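You operate a simulated robot arm through the tools that you are given. There is no shell and no other tool.

You run a simulated robot arm. Do the job below in one go: nothing can be reset, and whatever is moved stays where it is left.

Task
Set the supply cabinet's output to the volts on its feed box, using the wiring meter.
Fine: red probe in Plus, black probe in Minus, feed switch on, turn the output knob; each probe back in the well it came from, the feed left on.

The check looks at the end state, three seconds after you hand in, the way a careful person would. Anything else that was tipped, shoved, dropped, spilled or broken makes it a failure.

Robot
A 6-joint arm with a two-finger parallel gripper, fixed in place. Base frame: the origin is on the floor under the middle of its stand, x ahead of it, y to its left, z up. Lengths are in mm, angles in rad, forces in N, time in s.
With the tool pointing down near the work surface it reaches from about 280 to 640 mm from the base axis. Its first joint turns from -2.007 to 2.007 rad. Payload 3.43 kg.
Tool frame: the origin (TCP) lies between the finger pads and is the grasp point; the fingertips stand 34 mm ahead of it; z points along the fingers, y is the line along which they close. The gripper opens to 128 mm. The fingers are 24 mm wide and 12 mm thick; the gripper's body (48 by 130 mm) begins 96 mm behind the TCP.
Orientation is that of the tool frame in the base frame, as a unit quaternion [x, y, z, w]. With the fingers straight down and closing along the base's y, the tool's x points along the base's -x, its y along +y and its z along -z.

Tools
- The arm moves only by the tool servo_tool. Its argument "steps" is a list of rows, each a list of 6 numbers: the shift along the tool's x, y, z in m, then the turn, a rotation vector about the tool's x, y, z in degrees. In form: [[dx, dy, dz, ax, ay, az], ...]. A call has 1 to 20 rows; each row is the pose to reach, as a shift and turn from the pose commanded when the call began, along the tool's axes at that moment. "gripper" is the closure, from 0 (fully open) to 1 (shut), set as the call begins (left out, the last holds). Each row takes 0.2 s and may step no farther than 50 mm and 0.15 rad from the row before; otherwise, or with a gripper value out of range, the whole call is refused. A pose out of reach is approached as far as the arm can. The call stops where the force on the tool passes 40 N (or 10 N more than at its start, if that is more) or the arm is blocked; 0.2 s more then pass. Each finger travels about 153 mm/s and halts on what it meets, pressing with about 31 N; the grip force reading is that of the motor and also rises with nothing between the fingers. The clock runs only during rows and for 0.2 s after the last one: add rows that repeat a pose to give the fingers time. It gives the time, the measured TCP pose, the force on the tool (base axes), the opening and the grip force at its end, in the units of the frame above (readings bear some noise), with the torque about the TCP (base axes, N m) and any sound that the robot's microphone picked up.
- Cameras (640 x 400 px; columns grow to the right, rows downward): "scene" is fixed at [221.5, 498.8, 1377.8]; the picture's right is [-0.85, -0.53, 0.00], its down [-0.22, 0.34, -0.91] and it looks along [0.49, -0.77, -0.40] (base axes); focal length 353 px, centre (320, 200). "wrist" rides on the gripper at [76, -11, -160] in the tool frame; the picture's right is [0.15, 0.99, 0.00], its down [-0.88, 0.13, -0.46] and it looks along [-0.45, 0.07, 0.89] (tool axes); focal length 234 px, centre (320, 200). There is no depth. A picture from a camera that has moved, and an enlarged one, comes with that camera's place and axes in the base frame and with its lens.
- camera(camera): a new picture of that camera. It takes no simulated time.
- raise_lower(by): slides the trunk up (or, below 0, down) by that many mm; the arm rides with it, the base frame stays. It gives what a move gives, with no picture.
- zoom(camera, box): a new picture of the part [left, top, right, bottom] of that camera's present view, enlarged. It takes no simulated time.
- close_job(): hands the job in; it is judged then, once.

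Places have to be worked out from the pictures, the camera data and where the tool is seen. Open the gripper and draw the arm clear of the work before you hand the job in, unless the task says otherwise.

The tools are called by a JSON object that holds its "fn" and its "kwargs". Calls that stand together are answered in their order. servo_tool: Moves the arm, as the interface text tells. Its arguments: {"type":"object","properties":{"steps":{"type":"array","items":{"type":"array","items":{"type":"number"}}},"gripper":{"type":"number"}},"required":["steps"]} The other tools are called the same way: raise_lower (by) moves the trunk up or down; camera (camera) takes a picture; zoom (camera, box) takes an enlarged picture of a part of a camera's view; close_job () hands the job in.

At the start:

```text
time: 0.0
eef_pos: [417.1, -147.8, 1210.4]
tcp_rot: [0.0, 1.0, -0.001, 0.001]
contact_force: [-0.5, -0.5, 0.6]
wrist_torque: [0.01, -0.01, -0.01]
gripper_width: 127.9
gripper_force: 0.1
trunk travel left (down, up): [-850.0, 140.0]
```

scene: 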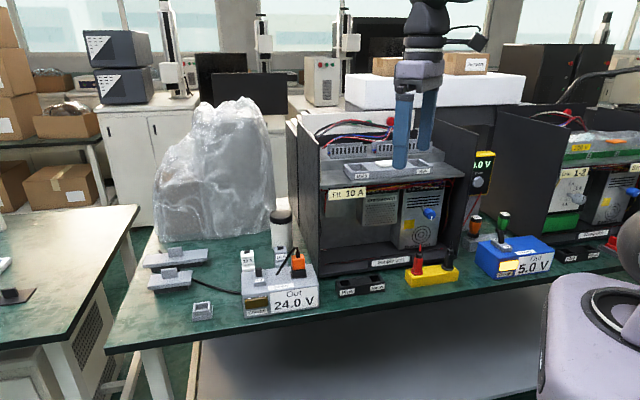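
wrist: 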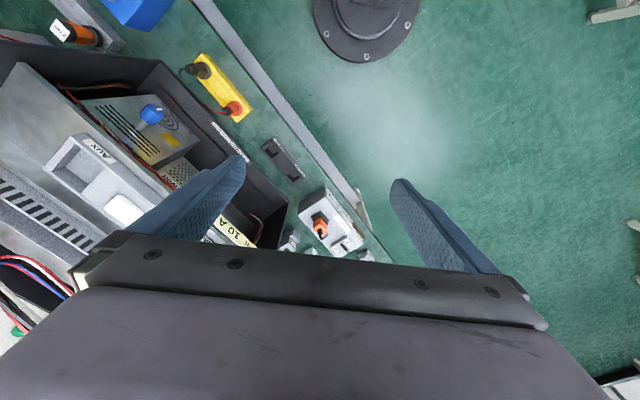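

I'll start by looking more closely at the scene: the cabinet, the feed boxes, and the meter.

{"fn": "zoom", "kwargs": {"camera": "scene", "box": [280, 80, 480, 205]}}

{"fn": "zoom", "kwargs": {"camera": "scene", "box": [140, 200, 340, 325]}}

{"fn": "zoom", "kwargs": {"camera": "scene", "box": [320, 180, 520, 305]}}

{"fn": "zoom", "kwargs": {"camera": "scene", "box": [440, 130, 640, 255]}}

{"fn": "zoom", "kwargs": {"camera": "wrist", "box": [0, 0, 320, 200]}}

```text
3.20 times, centred on (380, 142) of scene
camera zoom: at [221.5, 498.8, 1377.8], right [-0.85, -0.53, 0.0], down [-0.22, 0.34, -0.91], along [0.49, -0.77, -0.4], focal length 1130 px, centre (128, 384)
```

zoom: 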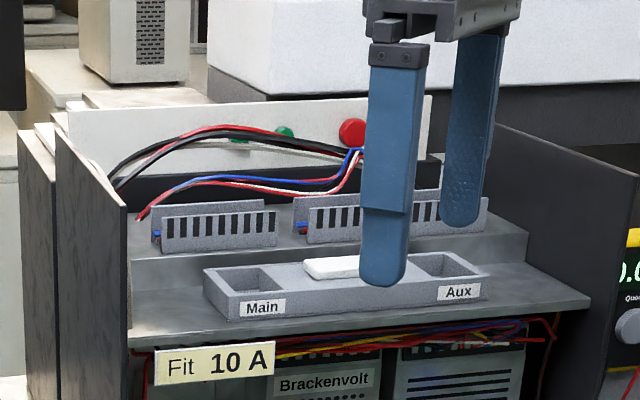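

```text
3.20 times, centred on (240, 262) of scene
camera zoom: at [221.5, 498.8, 1377.8], right [-0.85, -0.53, 0.0], down [-0.22, 0.34, -0.91], along [0.49, -0.77, -0.4], focal length 1130 px, centre (576, 0)
```

zoom: 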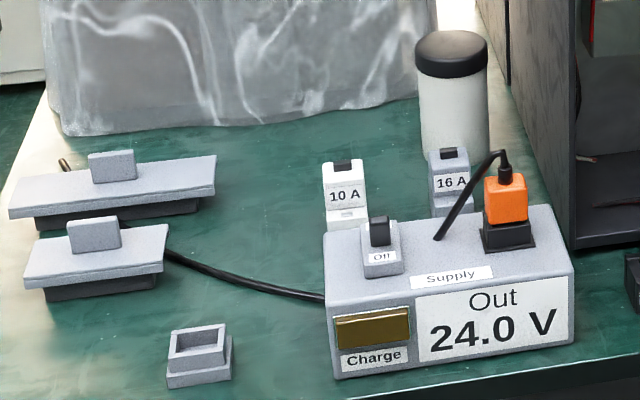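

```text
3.20 times, centred on (420, 242) of scene
camera zoom: at [221.5, 498.8, 1377.8], right [-0.85, -0.53, 0.0], down [-0.22, 0.34, -0.91], along [0.49, -0.77, -0.4], focal length 1130 px, centre (0, 64)
```

zoom: 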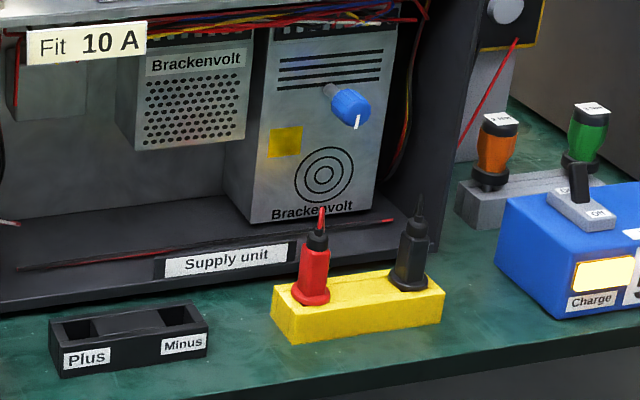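

```text
3.20 times, centred on (540, 192) of scene
camera zoom: at [221.5, 498.8, 1377.8], right [-0.85, -0.53, 0.0], down [-0.22, 0.34, -0.91], along [0.49, -0.77, -0.4], focal length 1130 px, centre (-384, 224)
```

zoom: 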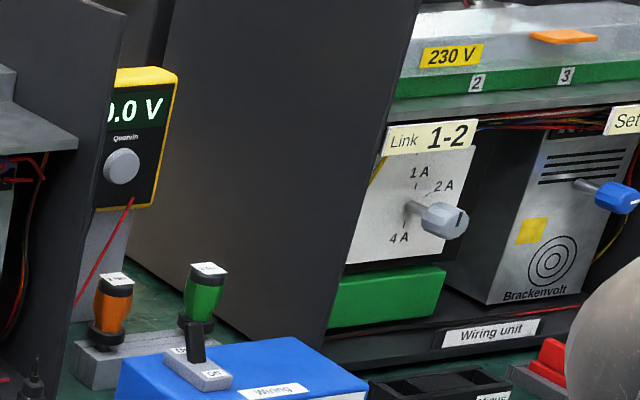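

```text
2.00 times, centred on (160, 100) of wrist
camera zoom: at [341.2, -157.8, 1369.8], right [-0.15, 0.99, 0.0], down [0.88, 0.13, 0.46], along [0.45, 0.07, -0.89], focal length 468 px, centre (640, 400)
```

zoom: 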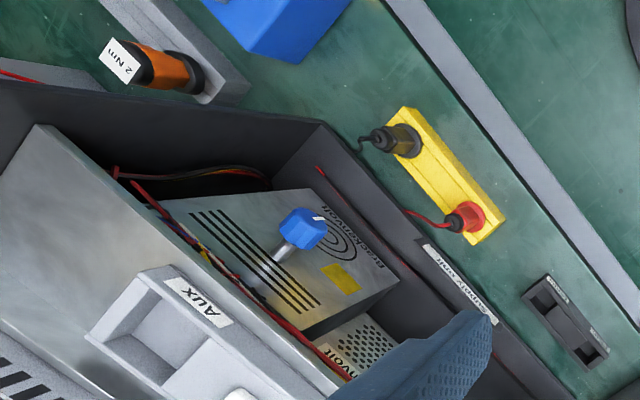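

The scene shows two cabinets (Supply unit, Wiring unit), a grey feed box labelled "Supply" 24.0 V, and a blue one labelled "Wiring". I'll zoom further to identify the meters and labels.

{"fn": "zoom", "kwargs": {"camera": "scene", "box": [560, 100, 640, 150]}}

{"fn": "zoom", "kwargs": {"camera": "scene", "box": [540, 190, 640, 252]}}

{"fn": "zoom", "kwargs": {"camera": "scene", "box": [460, 140, 540, 190]}}

{"fn": "zoom", "kwargs": {"camera": "scene", "box": [470, 220, 570, 282]}}

{"fn": "zoom", "kwargs": {"camera": "scene", "box": [400, 190, 480, 240]}}

{"fn": "zoom", "kwargs": {"camera": "wrist", "box": [180, 40, 380, 165]}}

```text
8.00 times, centred on (600, 125) of scene
camera zoom: at [221.5, 498.8, 1377.8], right [-0.85, -0.53, 0.0], down [-0.22, 0.34, -0.91], along [0.49, -0.77, -0.4], focal length 2824 px, centre (-1920, 800)
```

zoom: 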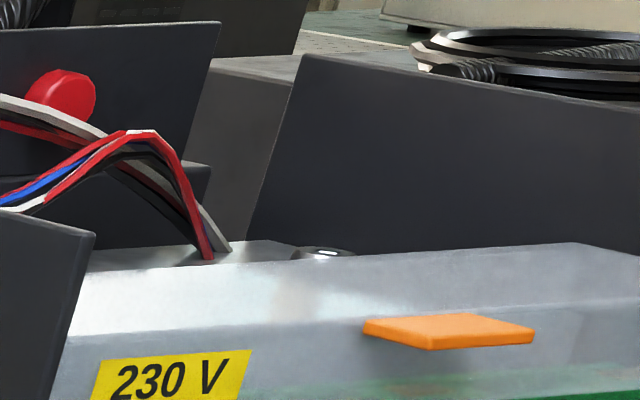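

```text
6.40 times, centred on (590, 221) of scene
camera zoom: at [221.5, 498.8, 1377.8], right [-0.85, -0.53, 0.0], down [-0.22, 0.34, -0.91], along [0.49, -0.77, -0.4], focal length 2260 px, centre (-1408, 66)
```

zoom: 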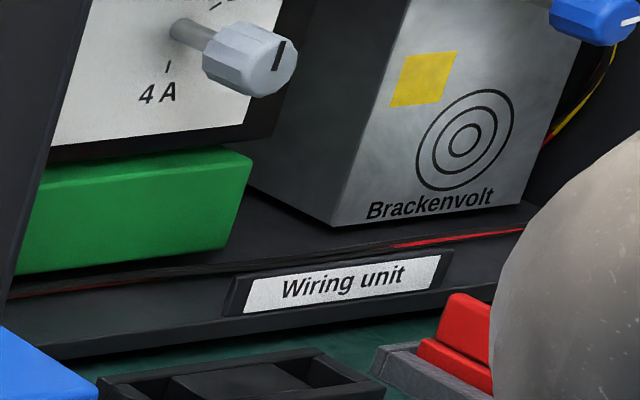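

```text
8.00 times, centred on (500, 165) of scene
camera zoom: at [221.5, 498.8, 1377.8], right [-0.85, -0.53, 0.0], down [-0.22, 0.34, -0.91], along [0.49, -0.77, -0.4], focal length 2824 px, centre (-1120, 480)
```

zoom: 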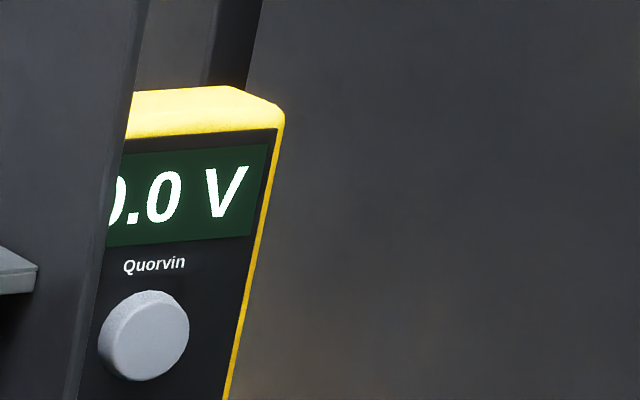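

```text
6.40 times, centred on (520, 251) of scene
camera zoom: at [221.5, 498.8, 1377.8], right [-0.85, -0.53, 0.0], down [-0.22, 0.34, -0.91], along [0.49, -0.77, -0.4], focal length 2260 px, centre (-960, -126)
```

zoom: 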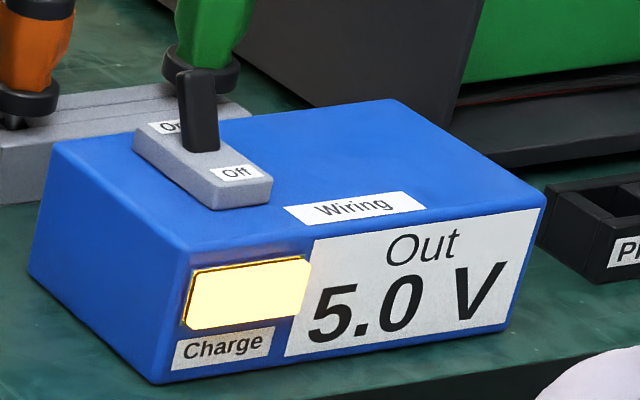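

```text
8.00 times, centred on (440, 215) of scene
camera zoom: at [221.5, 498.8, 1377.8], right [-0.85, -0.53, 0.0], down [-0.22, 0.34, -0.91], along [0.49, -0.77, -0.4], focal length 2824 px, centre (-640, 80)
```

zoom: 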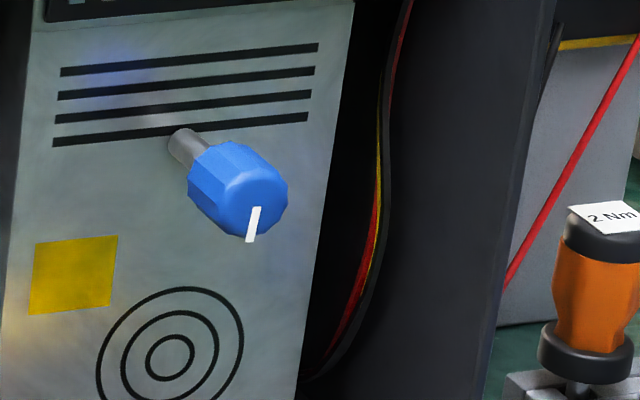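

```text
3.20 times, centred on (280, 102) of wrist
camera zoom: at [341.2, -157.8, 1369.8], right [-0.15, 0.99, 0.0], down [0.88, 0.13, 0.46], along [0.45, 0.07, -0.89], focal length 749 px, centre (448, 512)
```

zoom: 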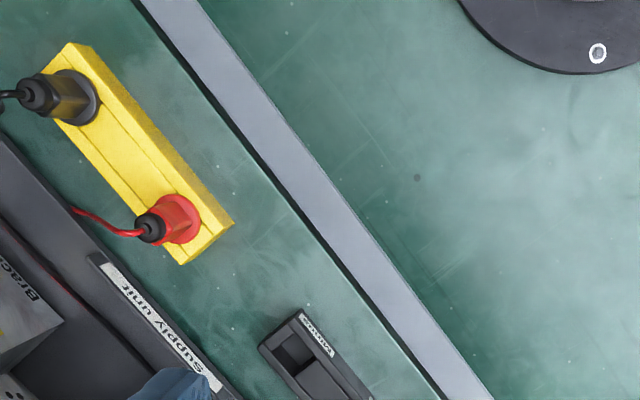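

Both feed switches read and the Quorvin meter (yellow) shows 0.0 V; I need to see whether there is a second meter and which is the "wiring" one. I turn the tool toward the cabinets and pull back high above the bench to look.

{"fn": "servo_tool", "kwargs": {"steps": [[0.028, -0.017, 0, 0, 0, 8], [0.056, -0.034, 0, 0, 0, 16], [0.084, -0.051, 0, 0, 0, 24], [0.112, -0.068, 0, 0, 0, 32], [0.14, -0.085, 0, 0, 0, 40], [0.167, -0.102, 0, 0, 0, 45]]}}

{"fn": "camera", "kwargs": {"camera": "wrist"}}

```text
time: 1.4
eef_pos: [248.2, -247.6, 1211.8]
tcp_rot: [0.384, 0.924, 0.0, 0.0]
contact_force: [-0.3, 0.4, 0.0]
wrist_torque: [0.02, 0.01, 0.0]
gripper_width: 128.0
gripper_force: 0.0
trunk travel left (down, up): [-850.0, 140.0]
```

```text
taken
camera wrist: at [186.9, -201.4, 1369.8], right [0.6, 0.8, 0.0], down [0.71, -0.53, 0.46], along [0.37, -0.27, -0.89], focal length 234 px, centre (320, 200)
```

wrist: 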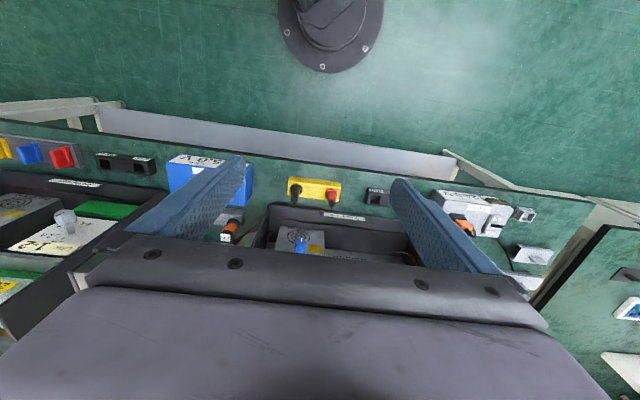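

The view is straight down; I'll tilt the tool up (fingers toward the cabinets) so the camera faces the cabinet fronts.

{"fn": "servo_tool", "kwargs": {"steps": [[0, 0, 0, 0, -8, 0], [0, 0, 0, 0, -16, 0], [0, 0, 0, 0, -24, 0], [0, 0, 0, 0, -32, 0], [0, 0, 0, 0, -40, 0]]}}

{"fn": "camera", "kwargs": {"camera": "wrist"}}

```text
time: 2.6
eef_pos: [287.7, -322.4, 1195.7]
tcp_rot: [0.359, 0.868, -0.13, 0.317]
contact_force: [0.1, -0.3, 0.3]
wrist_torque: [0.0, 0.01, 0.0]
gripper_width: 127.8
gripper_force: 0.1
out of reach, approached as far as the arm can: row 3, 4, 5
trunk travel left (down, up): [-850.0, 140.0]
```

```text
taken
camera wrist: at [166.6, -217.0, 1269.0], right [0.62, 0.78, -0.09], down [0.36, -0.18, 0.92], along [0.7, -0.6, -0.39], focal length 234 px, centre (320, 200)
```

wrist: 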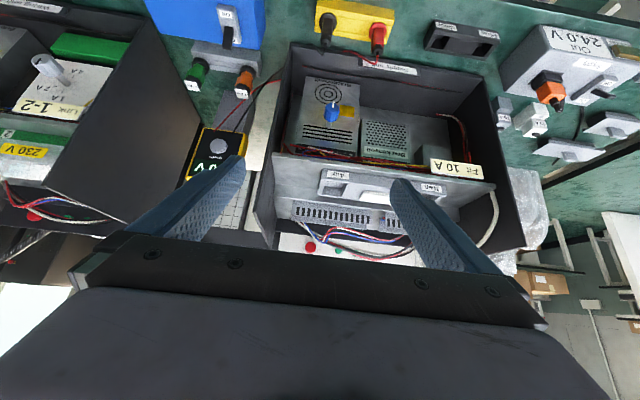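

The tilt works (image is upside down, camera under the gripper). I'll zoom on the meter, cabinet and left/right areas in this view.

{"fn": "zoom", "kwargs": {"camera": "wrist", "box": [150, 60, 310, 160]}}

{"fn": "zoom", "kwargs": {"camera": "wrist", "box": [280, 0, 520, 150]}}

{"fn": "zoom", "kwargs": {"camera": "wrist", "box": [0, 0, 200, 125]}}

{"fn": "zoom", "kwargs": {"camera": "wrist", "box": [480, 20, 640, 120]}}

{"fn": "camera", "kwargs": {"camera": "scene"}}

```text
4.00 times, centred on (230, 110) of wrist
camera zoom: at [166.6, -217.0, 1269.0], right [0.62, 0.78, -0.09], down [0.36, -0.18, 0.92], along [0.7, -0.6, -0.39], focal length 937 px, centre (680, 560)
```

zoom: 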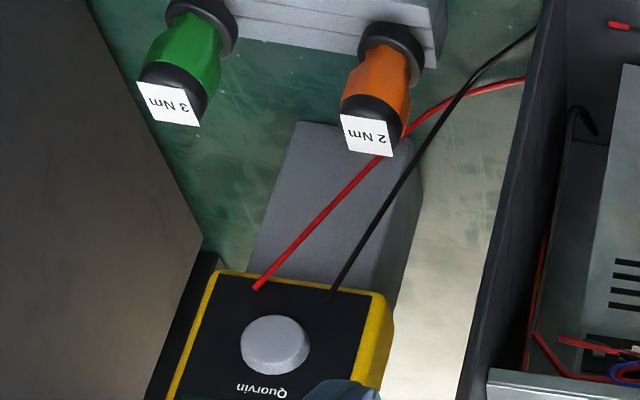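

```text
2.67 times, centred on (400, 75) of wrist
camera zoom: at [166.6, -217.0, 1269.0], right [0.62, 0.78, -0.09], down [0.36, -0.18, 0.92], along [0.7, -0.6, -0.39], focal length 624 px, centre (107, 533)
```

zoom: 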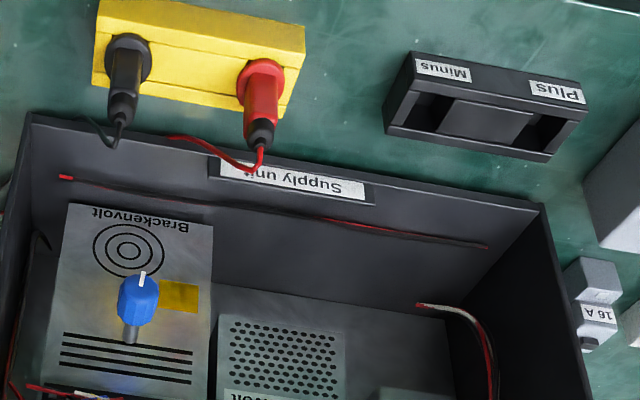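

```text
3.20 times, centred on (100, 62) of wrist
camera zoom: at [166.6, -217.0, 1269.0], right [0.62, 0.78, -0.09], down [0.36, -0.18, 0.92], along [0.7, -0.6, -0.39], focal length 749 px, centre (1024, 640)
```

zoom: 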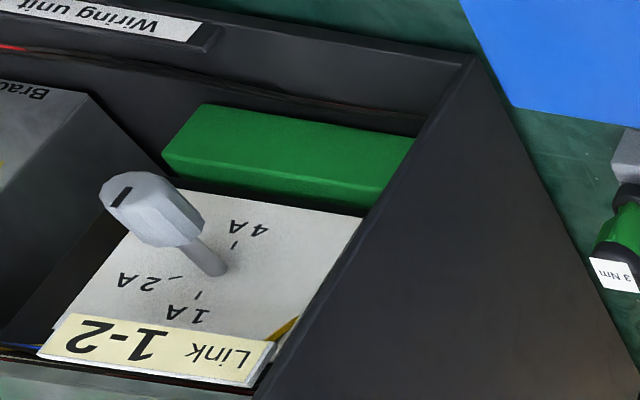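

```text
4.00 times, centred on (560, 70) of wrist
camera zoom: at [166.6, -217.0, 1269.0], right [0.62, 0.78, -0.09], down [0.36, -0.18, 0.92], along [0.7, -0.6, -0.39], focal length 937 px, centre (-640, 720)
```

zoom: 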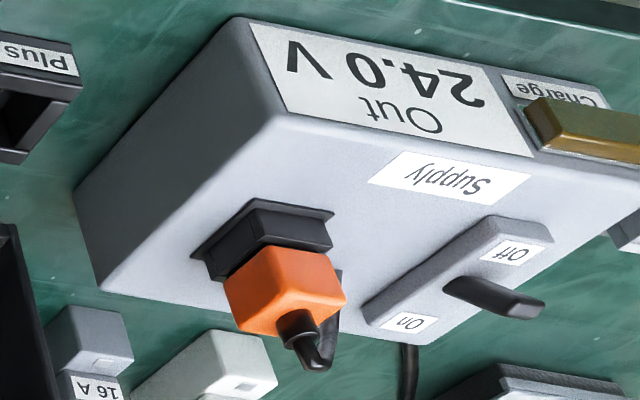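

```text
taken
```

scene: 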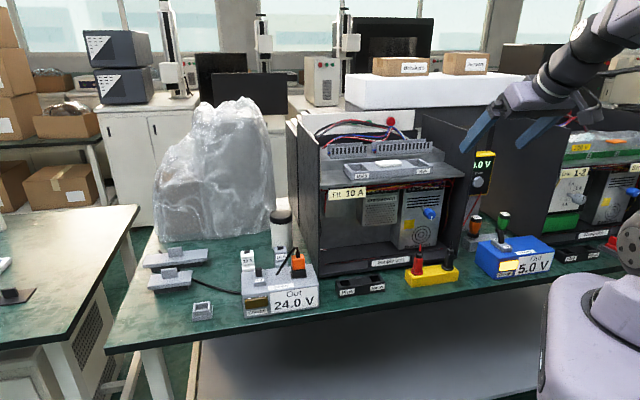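

So far I see just one meter (Quorvin, yellow) whose leads run to the yellow probe stand. I'll check the scene for any second meter and labels, then pan the wrist camera to the right-hand end.

{"fn": "zoom", "kwargs": {"camera": "scene", "box": [360, 40, 520, 140]}}

{"fn": "zoom", "kwargs": {"camera": "scene", "box": [560, 130, 640, 180]}}

{"fn": "servo_tool", "kwargs": {"steps": [[0.03, 0, -0.03, 0, 0, 0], [0.06, 0, -0.06, 0, 0, 0], [0.06, -0.04, -0.06, 0, 0, 0], [0.06, -0.08, -0.06, 0, 0, 0], [0.06, -0.12, -0.06, 0, 0, 0], [0.06, -0.16, -0.06, 0, 0, 0]]}}

{"fn": "camera", "kwargs": {"camera": "wrist"}}

```text
4.00 times, centred on (440, 90) of scene
camera zoom: at [221.5, 498.8, 1377.8], right [-0.85, -0.53, 0.0], down [-0.22, 0.34, -0.91], along [0.49, -0.77, -0.4], focal length 1412 px, centre (-160, 640)
```

zoom: 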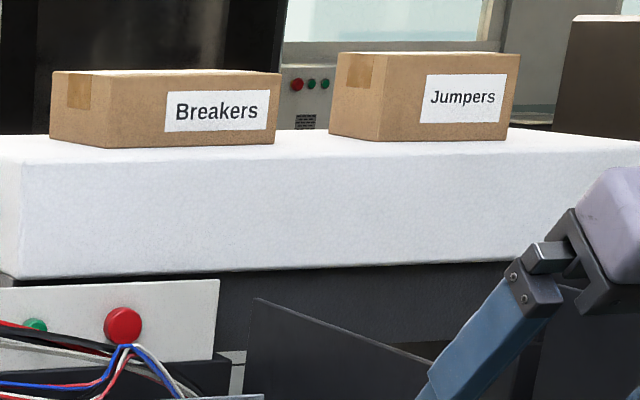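

```text
8.00 times, centred on (600, 155) of scene
camera zoom: at [221.5, 498.8, 1377.8], right [-0.85, -0.53, 0.0], down [-0.22, 0.34, -0.91], along [0.49, -0.77, -0.4], focal length 2824 px, centre (-1920, 560)
```

zoom: 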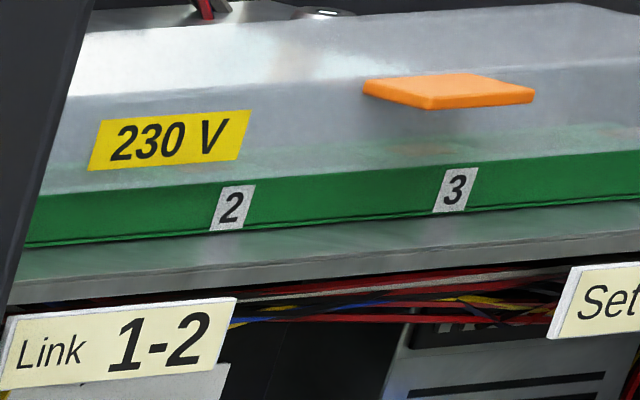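

```text
time: 4.0
eef_pos: [116.7, -377.0, 1201.8]
tcp_rot: [0.36, 0.868, -0.13, 0.316]
contact_force: [-1.2, -0.1, 0.2]
wrist_torque: [0.03, -0.03, 0.02]
gripper_width: 127.8
gripper_force: 0.0
out of reach, approached as far as the arm can: row 1, 2, 3, 4, 5
trunk travel left (down, up): [-850.0, 140.0]
```

```text
taken
camera wrist: at [-6.6, -270.8, 1275.1], right [0.62, 0.78, -0.09], down [0.36, -0.18, 0.92], along [0.7, -0.6, -0.39], focal length 234 px, centre (320, 200)
```

wrist: 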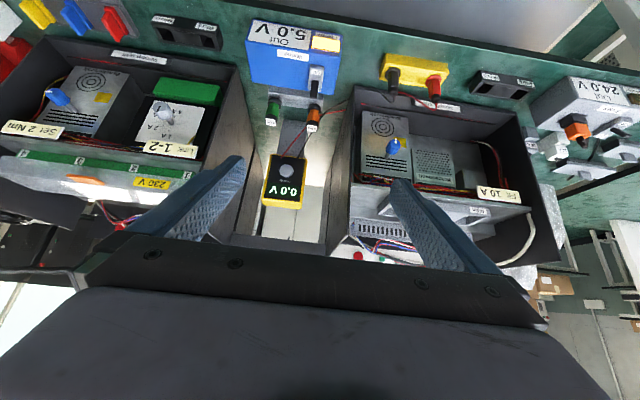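

Now the whole bench is visible and the meter reads 0.0 V; I'll zoom at the far end (red object) and key items.

{"fn": "zoom", "kwargs": {"camera": "wrist", "box": [0, 0, 160, 100]}}

{"fn": "zoom", "kwargs": {"camera": "wrist", "box": [230, 20, 390, 220]}}

{"fn": "zoom", "kwargs": {"camera": "wrist", "box": [340, 40, 560, 180]}}

{"fn": "zoom", "kwargs": {"camera": "wrist", "box": [520, 60, 640, 190]}}

```text
4.00 times, centred on (80, 50) of wrist
camera zoom: at [-6.6, -270.8, 1275.1], right [0.62, 0.78, -0.09], down [0.36, -0.18, 0.92], along [0.7, -0.6, -0.39], focal length 937 px, centre (1280, 800)
```

zoom: 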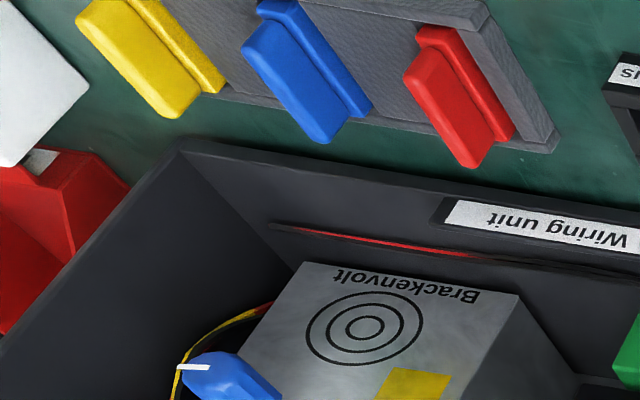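

```text
2.00 times, centred on (310, 120) of wrist
camera zoom: at [-6.6, -270.8, 1275.1], right [0.62, 0.78, -0.09], down [0.36, -0.18, 0.92], along [0.7, -0.6, -0.39], focal length 468 px, centre (340, 360)
```

zoom: 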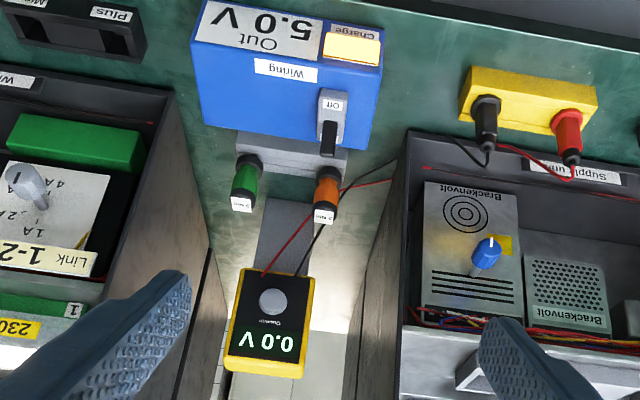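

```text
2.86 times, centred on (450, 110) of wrist
camera zoom: at [-6.6, -270.8, 1275.1], right [0.62, 0.78, -0.09], down [0.36, -0.18, 0.92], along [0.7, -0.6, -0.39], focal length 669 px, centre (-51, 457)
```

zoom: 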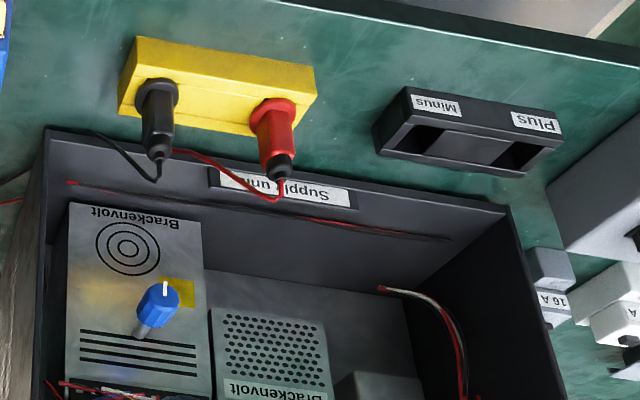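

```text
3.08 times, centred on (580, 125) of wrist
camera zoom: at [-6.6, -270.8, 1275.1], right [0.62, 0.78, -0.09], down [0.36, -0.18, 0.92], along [0.7, -0.6, -0.39], focal length 720 px, centre (-480, 431)
```

zoom: 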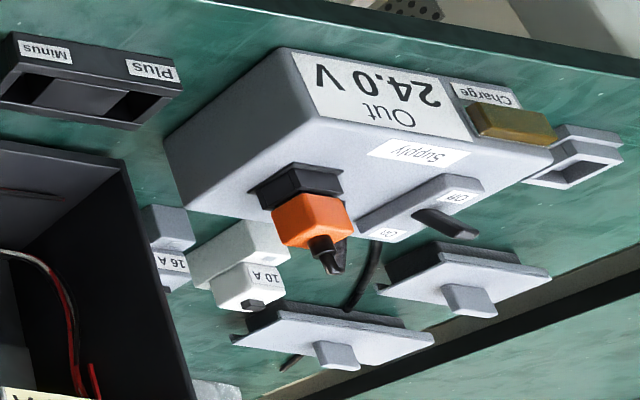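

There is one meter only (Quorvin, leads to the yellow stand), so that's the wiring meter. Now I move the tool pointing down in front of the Supply cabinet, above the probe stand, to measure accurately.

{"fn": "servo_tool", "kwargs": {"steps": [[-0.0026, 0.024, 0.0218, 0, 4, 0], [-0.0052, 0.048, 0.0437, 0, 8, 0], [-0.0077, 0.072, 0.0655, 0, 12, 0], [-0.0103, 0.096, 0.0874, 0, 16, 0], [-0.0129, 0.12, 0.1092, 0, 20, 0], [-0.0155, 0.144, 0.131, 0, 24, 0], [-0.0181, 0.168, 0.1529, 0, 28, 0], [-0.0206, 0.192, 0.1747, 0, 32, 0], [-0.0232, 0.216, 0.1966, 0, 36, 0], [-0.0258, 0.24, 0.2184, 0, 40, 0]]}}

{"fn": "camera", "kwargs": {"camera": "wrist"}}

{"fn": "camera", "kwargs": {"camera": "scene"}}

```text
time: 6.2
eef_pos: [401.3, -321.0, 1049.5]
tcp_rot: [0.383, 0.924, -0.001, -0.002]
contact_force: [0.5, 0.4, -0.2]
wrist_torque: [0.01, 0.02, 0.03]
gripper_width: 127.9
gripper_force: 0.0
trunk travel left (down, up): [-850.0, 140.0]
```

```text
taken
camera wrist: at [339.5, -274.4, 1209.4], right [0.6, 0.8, 0.0], down [0.72, -0.53, 0.45], along [0.36, -0.27, -0.89], focal length 234 px, centre (320, 200)
```

wrist: 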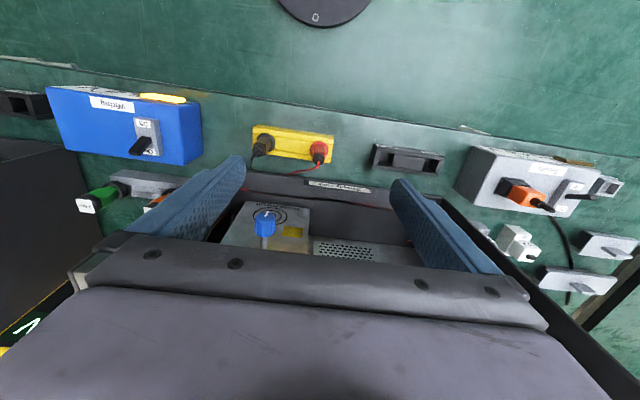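

```text
taken
```

scene: 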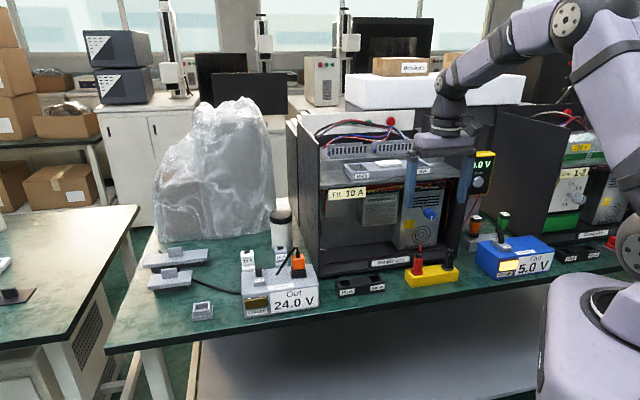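

I take enlarged views of the probe stand, wells, switch and knob from here to measure positions.

{"fn": "zoom", "kwargs": {"camera": "wrist", "box": [240, 110, 352, 180]}}

{"fn": "zoom", "kwargs": {"camera": "wrist", "box": [350, 120, 462, 190]}}

{"fn": "zoom", "kwargs": {"camera": "wrist", "box": [448, 125, 640, 245]}}

{"fn": "zoom", "kwargs": {"camera": "wrist", "box": [210, 170, 386, 280]}}

```text
5.71 times, centred on (296, 145) of wrist
camera zoom: at [339.5, -274.4, 1209.4], right [0.6, 0.8, 0.0], down [0.72, -0.53, 0.45], along [0.36, -0.27, -0.89], focal length 1338 px, centre (457, 514)
```

zoom: 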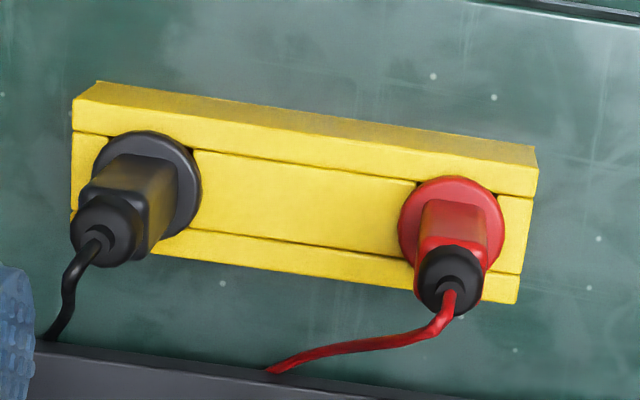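

```text
5.71 times, centred on (406, 155) of wrist
camera zoom: at [339.5, -274.4, 1209.4], right [0.6, 0.8, 0.0], down [0.72, -0.53, 0.45], along [0.36, -0.27, -0.89], focal length 1338 px, centre (-171, 457)
```

zoom: 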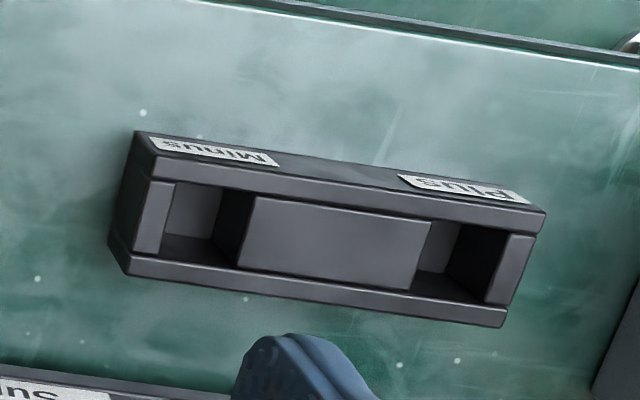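

```text
3.33 times, centred on (544, 185) of wrist
camera zoom: at [339.5, -274.4, 1209.4], right [0.6, 0.8, 0.0], down [0.72, -0.53, 0.45], along [0.36, -0.27, -0.89], focal length 781 px, centre (-427, 250)
```

zoom: 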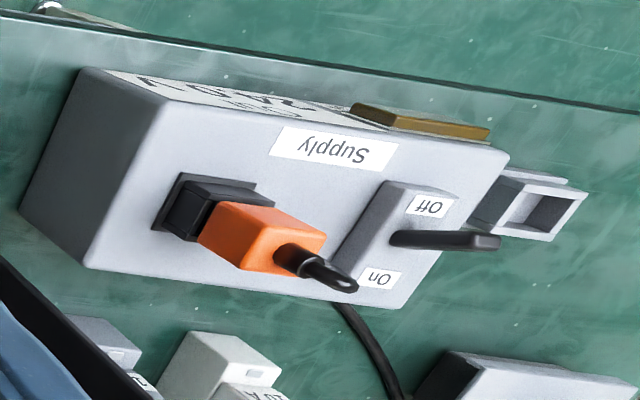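

```text
3.64 times, centred on (298, 225) of wrist
camera zoom: at [339.5, -274.4, 1209.4], right [0.6, 0.8, 0.0], down [0.72, -0.53, 0.45], along [0.36, -0.27, -0.89], focal length 852 px, centre (400, 109)
```

zoom: 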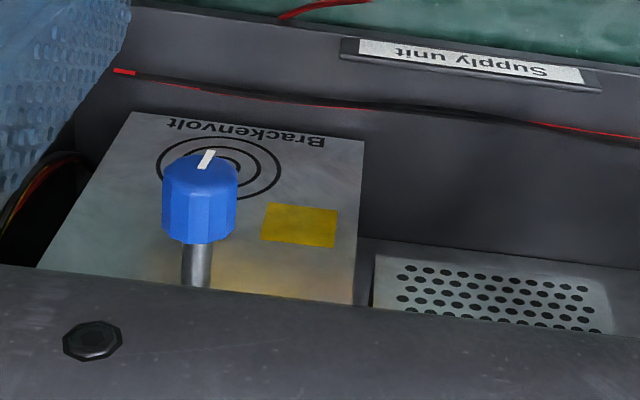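

Probes are ~90 mm apart, about 540 mm out. To pin down heights, I lower straight down 120 mm (well clear in front of the stand) and look again.

{"fn": "servo_tool", "kwargs": {"steps": [[0, 0, 0.03, 0, 0, 0], [0, 0, 0.06, 0, 0, 0], [0, 0, 0.09, 0, 0, 0], [0, 0, 0.12, 0, 0, 0], [0, 0, 0.12, 0, 0, 0]]}}

{"fn": "camera", "kwargs": {"camera": "wrist"}}

{"fn": "zoom", "kwargs": {"camera": "wrist", "box": [200, 100, 392, 220]}}

{"fn": "zoom", "kwargs": {"camera": "wrist", "box": [380, 100, 540, 200]}}

```text
time: 7.4
eef_pos: [400.2, -320.9, 928.9]
tcp_rot: [0.382, 0.924, 0.0, 0.0]
contact_force: [-0.6, -0.1, 0.7]
wrist_torque: [-0.01, -0.03, -0.02]
gripper_width: 128.0
gripper_force: 0.0
trunk travel left (down, up): [-850.0, 140.0]
```

```text
taken
camera wrist: at [337.2, -275.5, 1088.8], right [0.6, 0.8, 0.0], down [0.71, -0.53, 0.46], along [0.37, -0.27, -0.89], focal length 234 px, centre (320, 200)
```

wrist: 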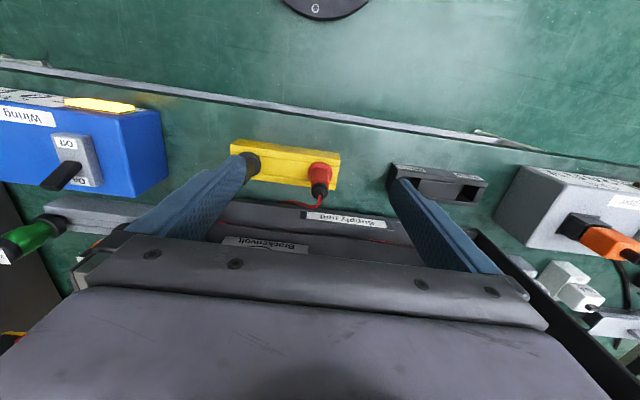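

```text
3.33 times, centred on (296, 160) of wrist
camera zoom: at [337.2, -275.5, 1088.8], right [0.6, 0.8, 0.0], down [0.71, -0.53, 0.46], along [0.37, -0.27, -0.89], focal length 781 px, centre (400, 333)
```

zoom: 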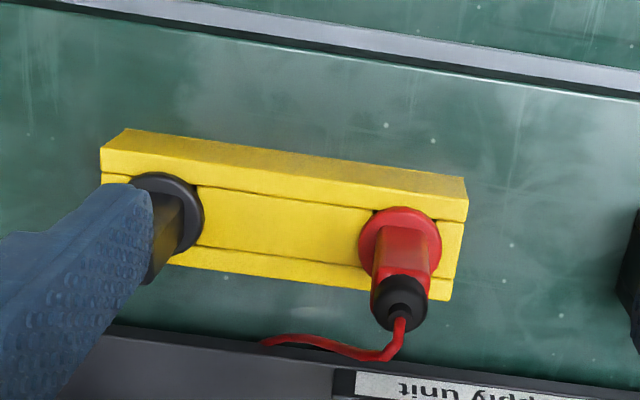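

```text
4.00 times, centred on (460, 150) of wrist
camera zoom: at [337.2, -275.5, 1088.8], right [0.6, 0.8, 0.0], down [0.71, -0.53, 0.46], along [0.37, -0.27, -0.89], focal length 937 px, centre (-240, 400)
```

zoom: 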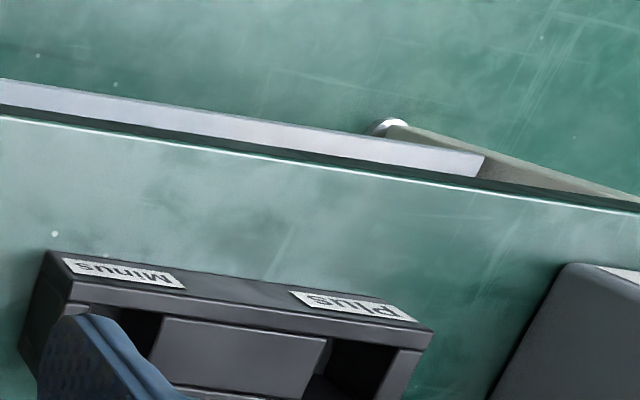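

Triangulating both views: table z≈750, stand top ≈787, red probe at about (u 60, w 545) i.e. base (428,-343), black ~97 mm right of it; probe cap top ≈846. I move above the red probe with a 10° outward tilt and the fingers part-closed to ~70 mm.

{"fn": "servo_tool", "kwargs": {"gripper": 0.45, "steps": [[-0.008, 0.001, 0, 0, -2.5, -0.2], [-0.016, 0.002, 0, 0, -5, -0.4], [-0.024, 0.003, 0.01, 0, -7.5, -0.7], [-0.0322, 0.004, 0.02, -0.08, -10, -0.9], [-0.0322, 0.004, 0.034, -0.08, -10, -0.9], [-0.0322, 0.004, 0.034, -0.08, -10, -0.9]]}}

{"fn": "camera", "kwargs": {"camera": "wrist"}}

{"fn": "zoom", "kwargs": {"camera": "wrist", "box": [240, 110, 400, 210]}}

{"fn": "zoom", "kwargs": {"camera": "scene", "box": [370, 130, 530, 300]}}

```text
time: 8.8
eef_pos: [426.7, -341.5, 896.5]
tcp_rot: [0.374, 0.923, -0.033, 0.081]
contact_force: [0.5, -0.3, 0.5]
wrist_torque: [0.04, 0.0, -0.01]
gripper_width: 70.3
gripper_force: 0.1
trunk travel left (down, up): [-850.0, 140.0]
```

```text
taken
camera wrist: at [343.5, -277.4, 1040.7], right [0.58, 0.81, -0.03], down [0.66, -0.45, 0.6], along [0.48, -0.37, -0.8], focal length 234 px, centre (320, 200)
```

wrist: 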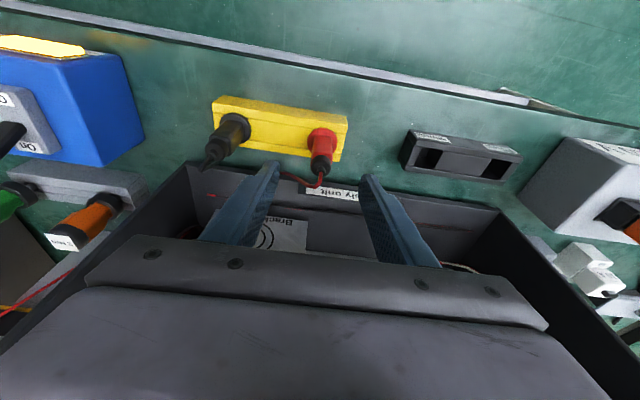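

```text
4.00 times, centred on (320, 160) of wrist
camera zoom: at [343.5, -277.4, 1040.7], right [0.58, 0.81, -0.03], down [0.66, -0.45, 0.6], along [0.48, -0.37, -0.8], focal length 937 px, centre (320, 360)
```

zoom: 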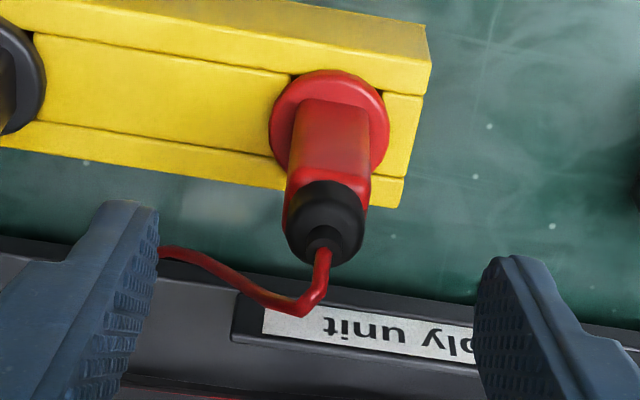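

```text
2.35 times, centred on (450, 215) of scene
camera zoom: at [221.5, 498.8, 1377.8], right [-0.85, -0.53, 0.0], down [-0.22, 0.34, -0.91], along [0.49, -0.77, -0.4], focal length 831 px, centre (14, 165)
```

zoom: 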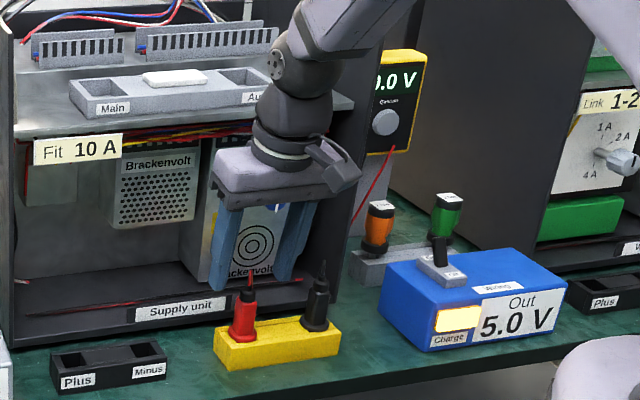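

Alignment agrees (probe flange computed at (427.4,-342.3)). I descend vertically so the fingertips straddle the red body just above its flange.

{"fn": "servo_tool", "kwargs": {"steps": [[0.0043, 0, 0.0211, 0, 0, 0], [0.0086, 0, 0.0421, 0, 0, 0], [0.0108, 0, 0.0527, 0, 0, 0], [0.0129, 0, 0.0632, 0, 0, 0], [0.0129, 0, 0.0632, 0, 0, 0]]}}

{"fn": "zoom", "kwargs": {"camera": "wrist", "box": [220, 100, 420, 225]}}

{"fn": "zoom", "kwargs": {"camera": "scene", "box": [390, 190, 490, 300]}}

```text
time: 10.0
eef_pos: [424.3, -338.7, 833.6]
tcp_rot: [0.374, 0.924, -0.032, 0.081]
contact_force: [-0.4, 0.1, 0.0]
wrist_torque: [0.01, 0.03, -0.04]
gripper_width: 70.3
gripper_force: 0.1
trunk travel left (down, up): [-850.0, 140.0]
```

```text
3.20 times, centred on (320, 162) of wrist
camera zoom: at [342.0, -276.4, 976.3], right [0.58, 0.81, -0.03], down [0.66, -0.45, 0.6], along [0.48, -0.37, -0.8], focal length 749 px, centre (320, 320)
```

zoom: 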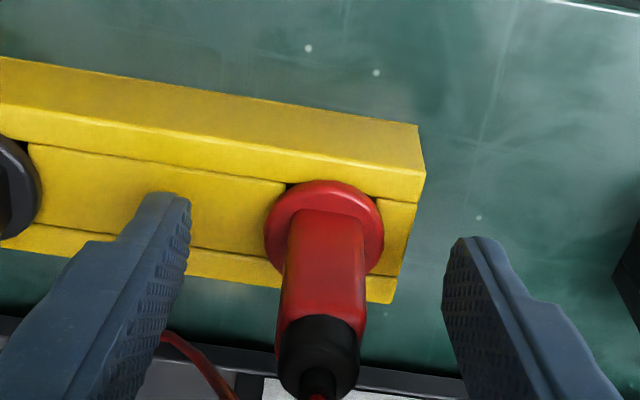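

```text
3.64 times, centred on (440, 245) of scene
camera zoom: at [221.5, 498.8, 1377.8], right [-0.85, -0.53, 0.0], down [-0.22, 0.34, -0.91], along [0.49, -0.77, -0.4], focal length 1284 px, centre (-116, 36)
```

zoom: 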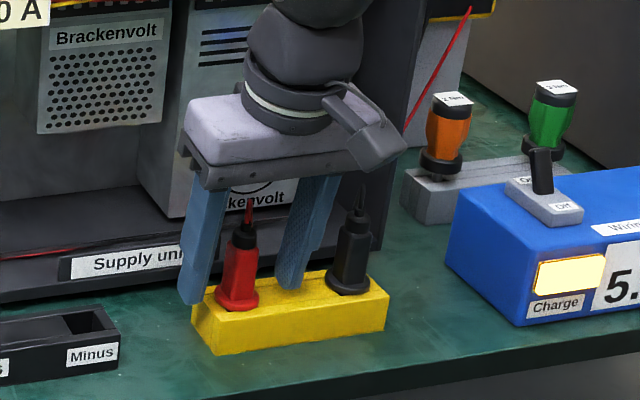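

The fingers straddle the red probe body squarely. I close the gripper on it.

{"fn": "servo_tool", "kwargs": {"gripper": 1.0, "steps": [[0, 0, 0, 0, 0, 0], [0, 0, 0, 0, 0, 0], [0, 0, 0, 0, 0, 0], [0, 0, 0, 0, 0, 0]]}}

{"fn": "zoom", "kwargs": {"camera": "wrist", "box": [220, 100, 420, 225]}}

```text
time: 11.0
eef_pos: [423.7, -340.6, 832.9]
tcp_rot: [0.375, 0.923, -0.032, 0.081]
contact_force: [-0.5, -0.2, 0.3]
wrist_torque: [0.01, -0.02, -0.01]
gripper_width: 19.2
gripper_force: 30.8
trunk travel left (down, up): [-850.0, 140.0]
```

```text
3.20 times, centred on (320, 162) of wrist
camera zoom: at [342.1, -276.5, 976.5], right [0.58, 0.81, -0.03], down [0.66, -0.45, 0.6], along [0.48, -0.37, -0.8], focal length 749 px, centre (320, 320)
```

zoom: 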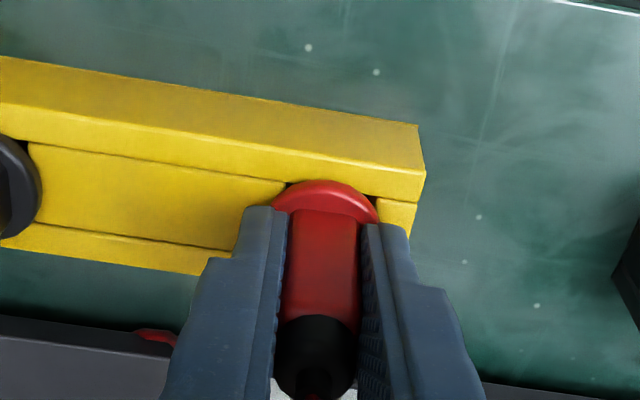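

Gripped at 19.2 mm with full force. I lift it straight up 75 mm.

{"fn": "servo_tool", "kwargs": {"steps": [[-0.0026, 0, -0.0148, 0, 0, 0], [-0.0052, 0, -0.0295, 0, 0, 0], [-0.0078, 0, -0.0443, 0, 0, 0], [-0.0105, 0, -0.059, 0, 0, 0], [-0.0131, 0, -0.0738, 0, 0, 0], [-0.0131, 0, -0.0738, 0, 0, 0]]}}

{"fn": "zoom", "kwargs": {"camera": "wrist", "box": [220, 100, 420, 225]}}

{"fn": "zoom", "kwargs": {"camera": "scene", "box": [390, 190, 490, 300]}}

```text
time: 12.4
eef_pos: [423.6, -338.8, 907.1]
tcp_rot: [0.374, 0.923, -0.033, 0.08]
contact_force: [-0.2, -0.8, -0.5]
wrist_torque: [0.03, 0.02, -0.03]
gripper_width: 18.9
gripper_force: 30.9
trunk travel left (down, up): [-850.0, 140.0]
```

```text
3.20 times, centred on (320, 162) of wrist
camera zoom: at [342.4, -274.8, 1051.0], right [0.58, 0.81, -0.03], down [0.66, -0.46, 0.6], along [0.48, -0.37, -0.8], focal length 749 px, centre (320, 320)
```

zoom: 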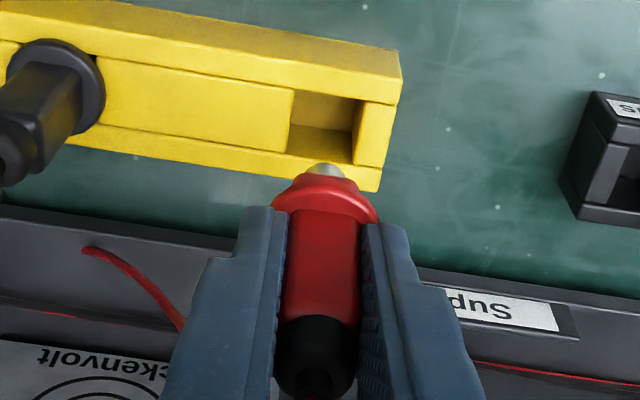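

```text
3.64 times, centred on (440, 245) of scene
camera zoom: at [221.5, 498.8, 1377.8], right [-0.85, -0.53, 0.0], down [-0.22, 0.34, -0.91], along [0.49, -0.77, -0.4], focal length 1284 px, centre (-116, 36)
```

zoom: 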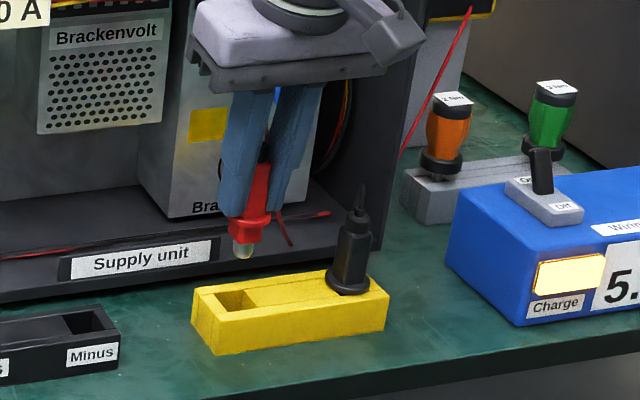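

The red probe is out with its metal tip clear. I carry it left along the bench to near the Plus well and look to refine the well position.

{"fn": "servo_tool", "kwargs": {"steps": [[0, 0.03, 0, 0, 0, 0], [0, 0.065, 0, 0, 0, 0], [0, 0.1, 0, 0, 0, 0], [0, 0.135, 0, 0, 0, 0], [0, 0.15, 0, 0, 0, 0], [0, 0.15, 0, 0, 0, 0]]}}

{"fn": "zoom", "kwargs": {"camera": "wrist", "box": [230, 80, 454, 220]}}

{"fn": "camera", "kwargs": {"camera": "wrist"}}

```text
time: 13.8
eef_pos: [529.1, -230.3, 908.4]
tcp_rot: [0.373, 0.924, -0.033, 0.08]
contact_force: [-0.1, -0.3, -0.6]
wrist_torque: [-0.01, 0.03, -0.01]
gripper_width: 19.1
gripper_force: 31.1
trunk travel left (down, up): [-850.0, 140.0]
```

```text
2.86 times, centred on (342, 150) of wrist
camera zoom: at [447.2, -167.5, 1051.5], right [0.58, 0.81, -0.03], down [0.66, -0.45, 0.6], along [0.48, -0.37, -0.8], focal length 669 px, centre (257, 343)
```

zoom: 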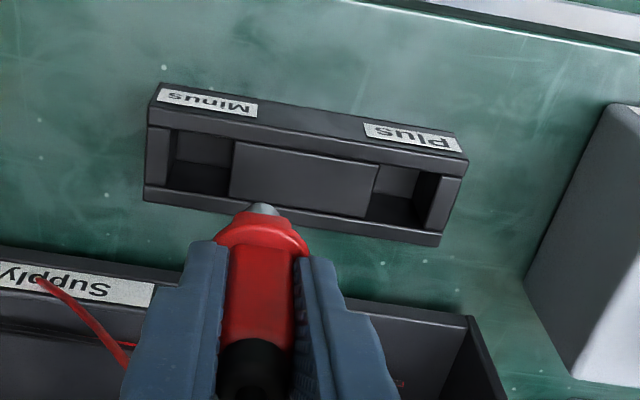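

```text
taken
camera wrist: at [447.2, -167.5, 1051.5], right [0.58, 0.81, -0.03], down [0.66, -0.45, 0.6], along [0.48, -0.37, -0.8], focal length 234 px, centre (320, 200)
```

wrist: 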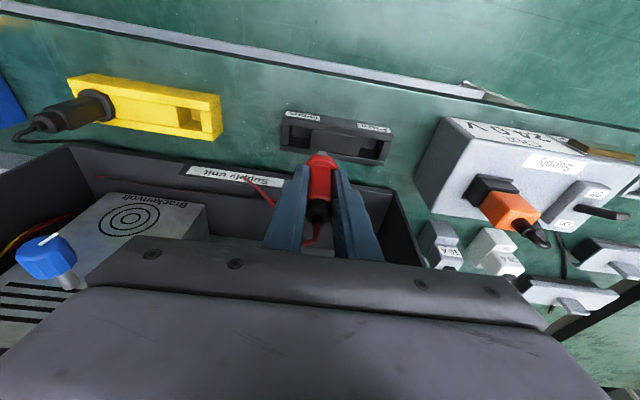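

Plus well works out at (576.8,-193.2), matching the earlier estimate; probe axis is ~(+3.8,-3.0) from TCP. I move the last 60 mm to sit above Plus and check.

{"fn": "servo_tool", "kwargs": {"steps": [[-0.0017, 0.03, 0.0003, 0, 0, 0], [-0.0034, 0.0602, 0.0006, 0, 0, 0], [-0.0034, 0.0602, 0.0006, 0, 0, 0], [-0.0034, 0.0602, 0.0006, 0, 0, 0]]}}

{"fn": "zoom", "kwargs": {"camera": "wrist", "box": [230, 80, 454, 220]}}

{"fn": "zoom", "kwargs": {"camera": "scene", "box": [310, 200, 410, 310]}}

```text
time: 14.8
eef_pos: [573.7, -189.7, 908.1]
tcp_rot: [0.374, 0.923, -0.033, 0.081]
contact_force: [-0.8, -0.3, 0.2]
wrist_torque: [-0.01, 0.03, -0.01]
gripper_width: 19.2
gripper_force: 31.4
trunk travel left (down, up): [-850.0, 140.0]
```

```text
2.86 times, centred on (342, 150) of wrist
camera zoom: at [491.9, -126.3, 1051.1], right [0.58, 0.81, -0.03], down [0.66, -0.45, 0.6], along [0.48, -0.37, -0.8], focal length 669 px, centre (257, 343)
```

zoom: 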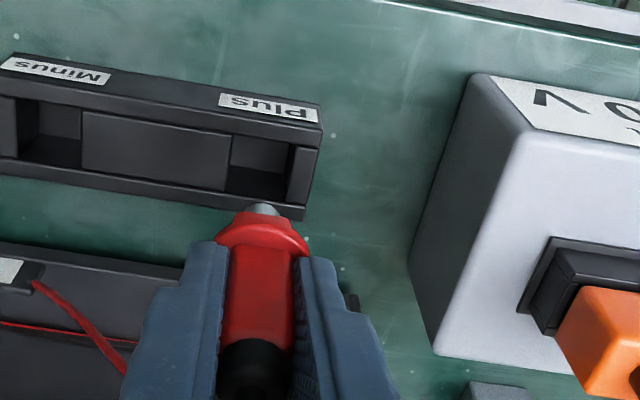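

```text
3.64 times, centred on (360, 255) of scene
camera zoom: at [221.5, 498.8, 1377.8], right [-0.85, -0.53, 0.0], down [-0.22, 0.34, -0.91], along [0.49, -0.77, -0.4], focal length 1284 px, centre (174, 0)
```

zoom: 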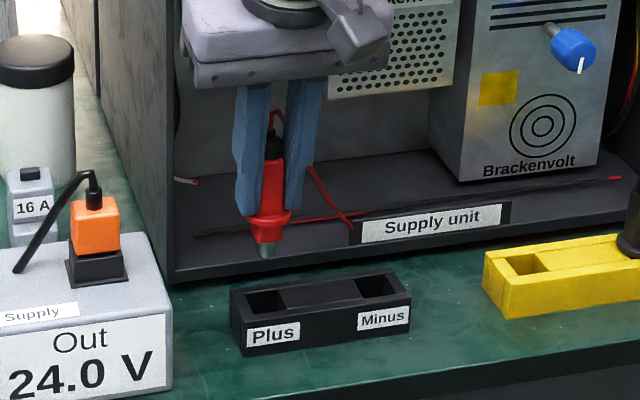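

The tip is over Plus, about 1.5 mm left/back of ideal relative to the reference view; I add that small correction while lowering 74 mm into the well.

{"fn": "servo_tool", "kwargs": {"steps": [[0.0015, -0.0012, 0, 0, 0, 0], [0.005, -0.0012, 0.0197, 0, 0, 0], [0.0085, -0.0012, 0.0394, 0, 0, 0], [0.0106, -0.0012, 0.051, 0, 0, 0], [0.0127, -0.0012, 0.063, 0, 0, 0], [0.0144, -0.0012, 0.0728, 0, 0, 0], [0.0144, -0.0012, 0.0728, 0, 0, 0]]}}

{"fn": "zoom", "kwargs": {"camera": "wrist", "box": [230, 80, 454, 220]}}

{"fn": "zoom", "kwargs": {"camera": "scene", "box": [310, 200, 410, 310]}}

```text
time: 16.4
eef_pos: [571.4, -192.3, 833.3]
tcp_rot: [0.374, 0.923, -0.033, 0.081]
contact_force: [-0.2, -0.3, -0.6]
wrist_torque: [0.02, -0.01, -0.05]
gripper_width: 19.3
gripper_force: 30.8
trunk travel left (down, up): [-850.0, 140.0]
```

```text
2.86 times, centred on (342, 150) of wrist
camera zoom: at [489.2, -128.4, 976.9], right [0.58, 0.81, -0.03], down [0.66, -0.45, 0.6], along [0.48, -0.37, -0.8], focal length 669 px, centre (257, 343)
```

zoom: 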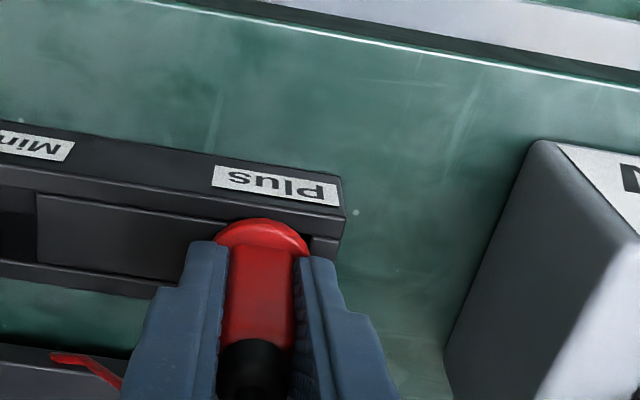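

```text
3.64 times, centred on (360, 255) of scene
camera zoom: at [221.5, 498.8, 1377.8], right [-0.85, -0.53, 0.0], down [-0.22, 0.34, -0.91], along [0.49, -0.77, -0.4], focal length 1284 px, centre (174, 0)
```

zoom: 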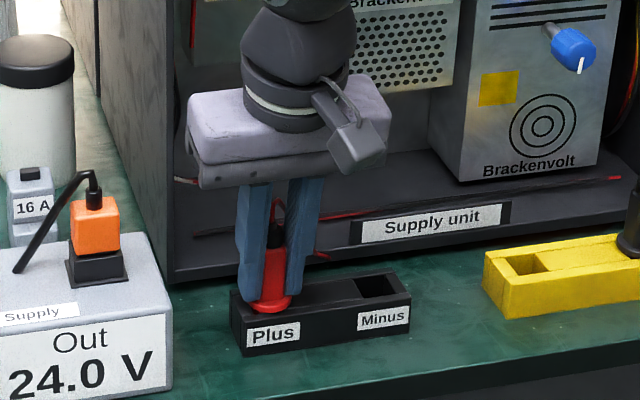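

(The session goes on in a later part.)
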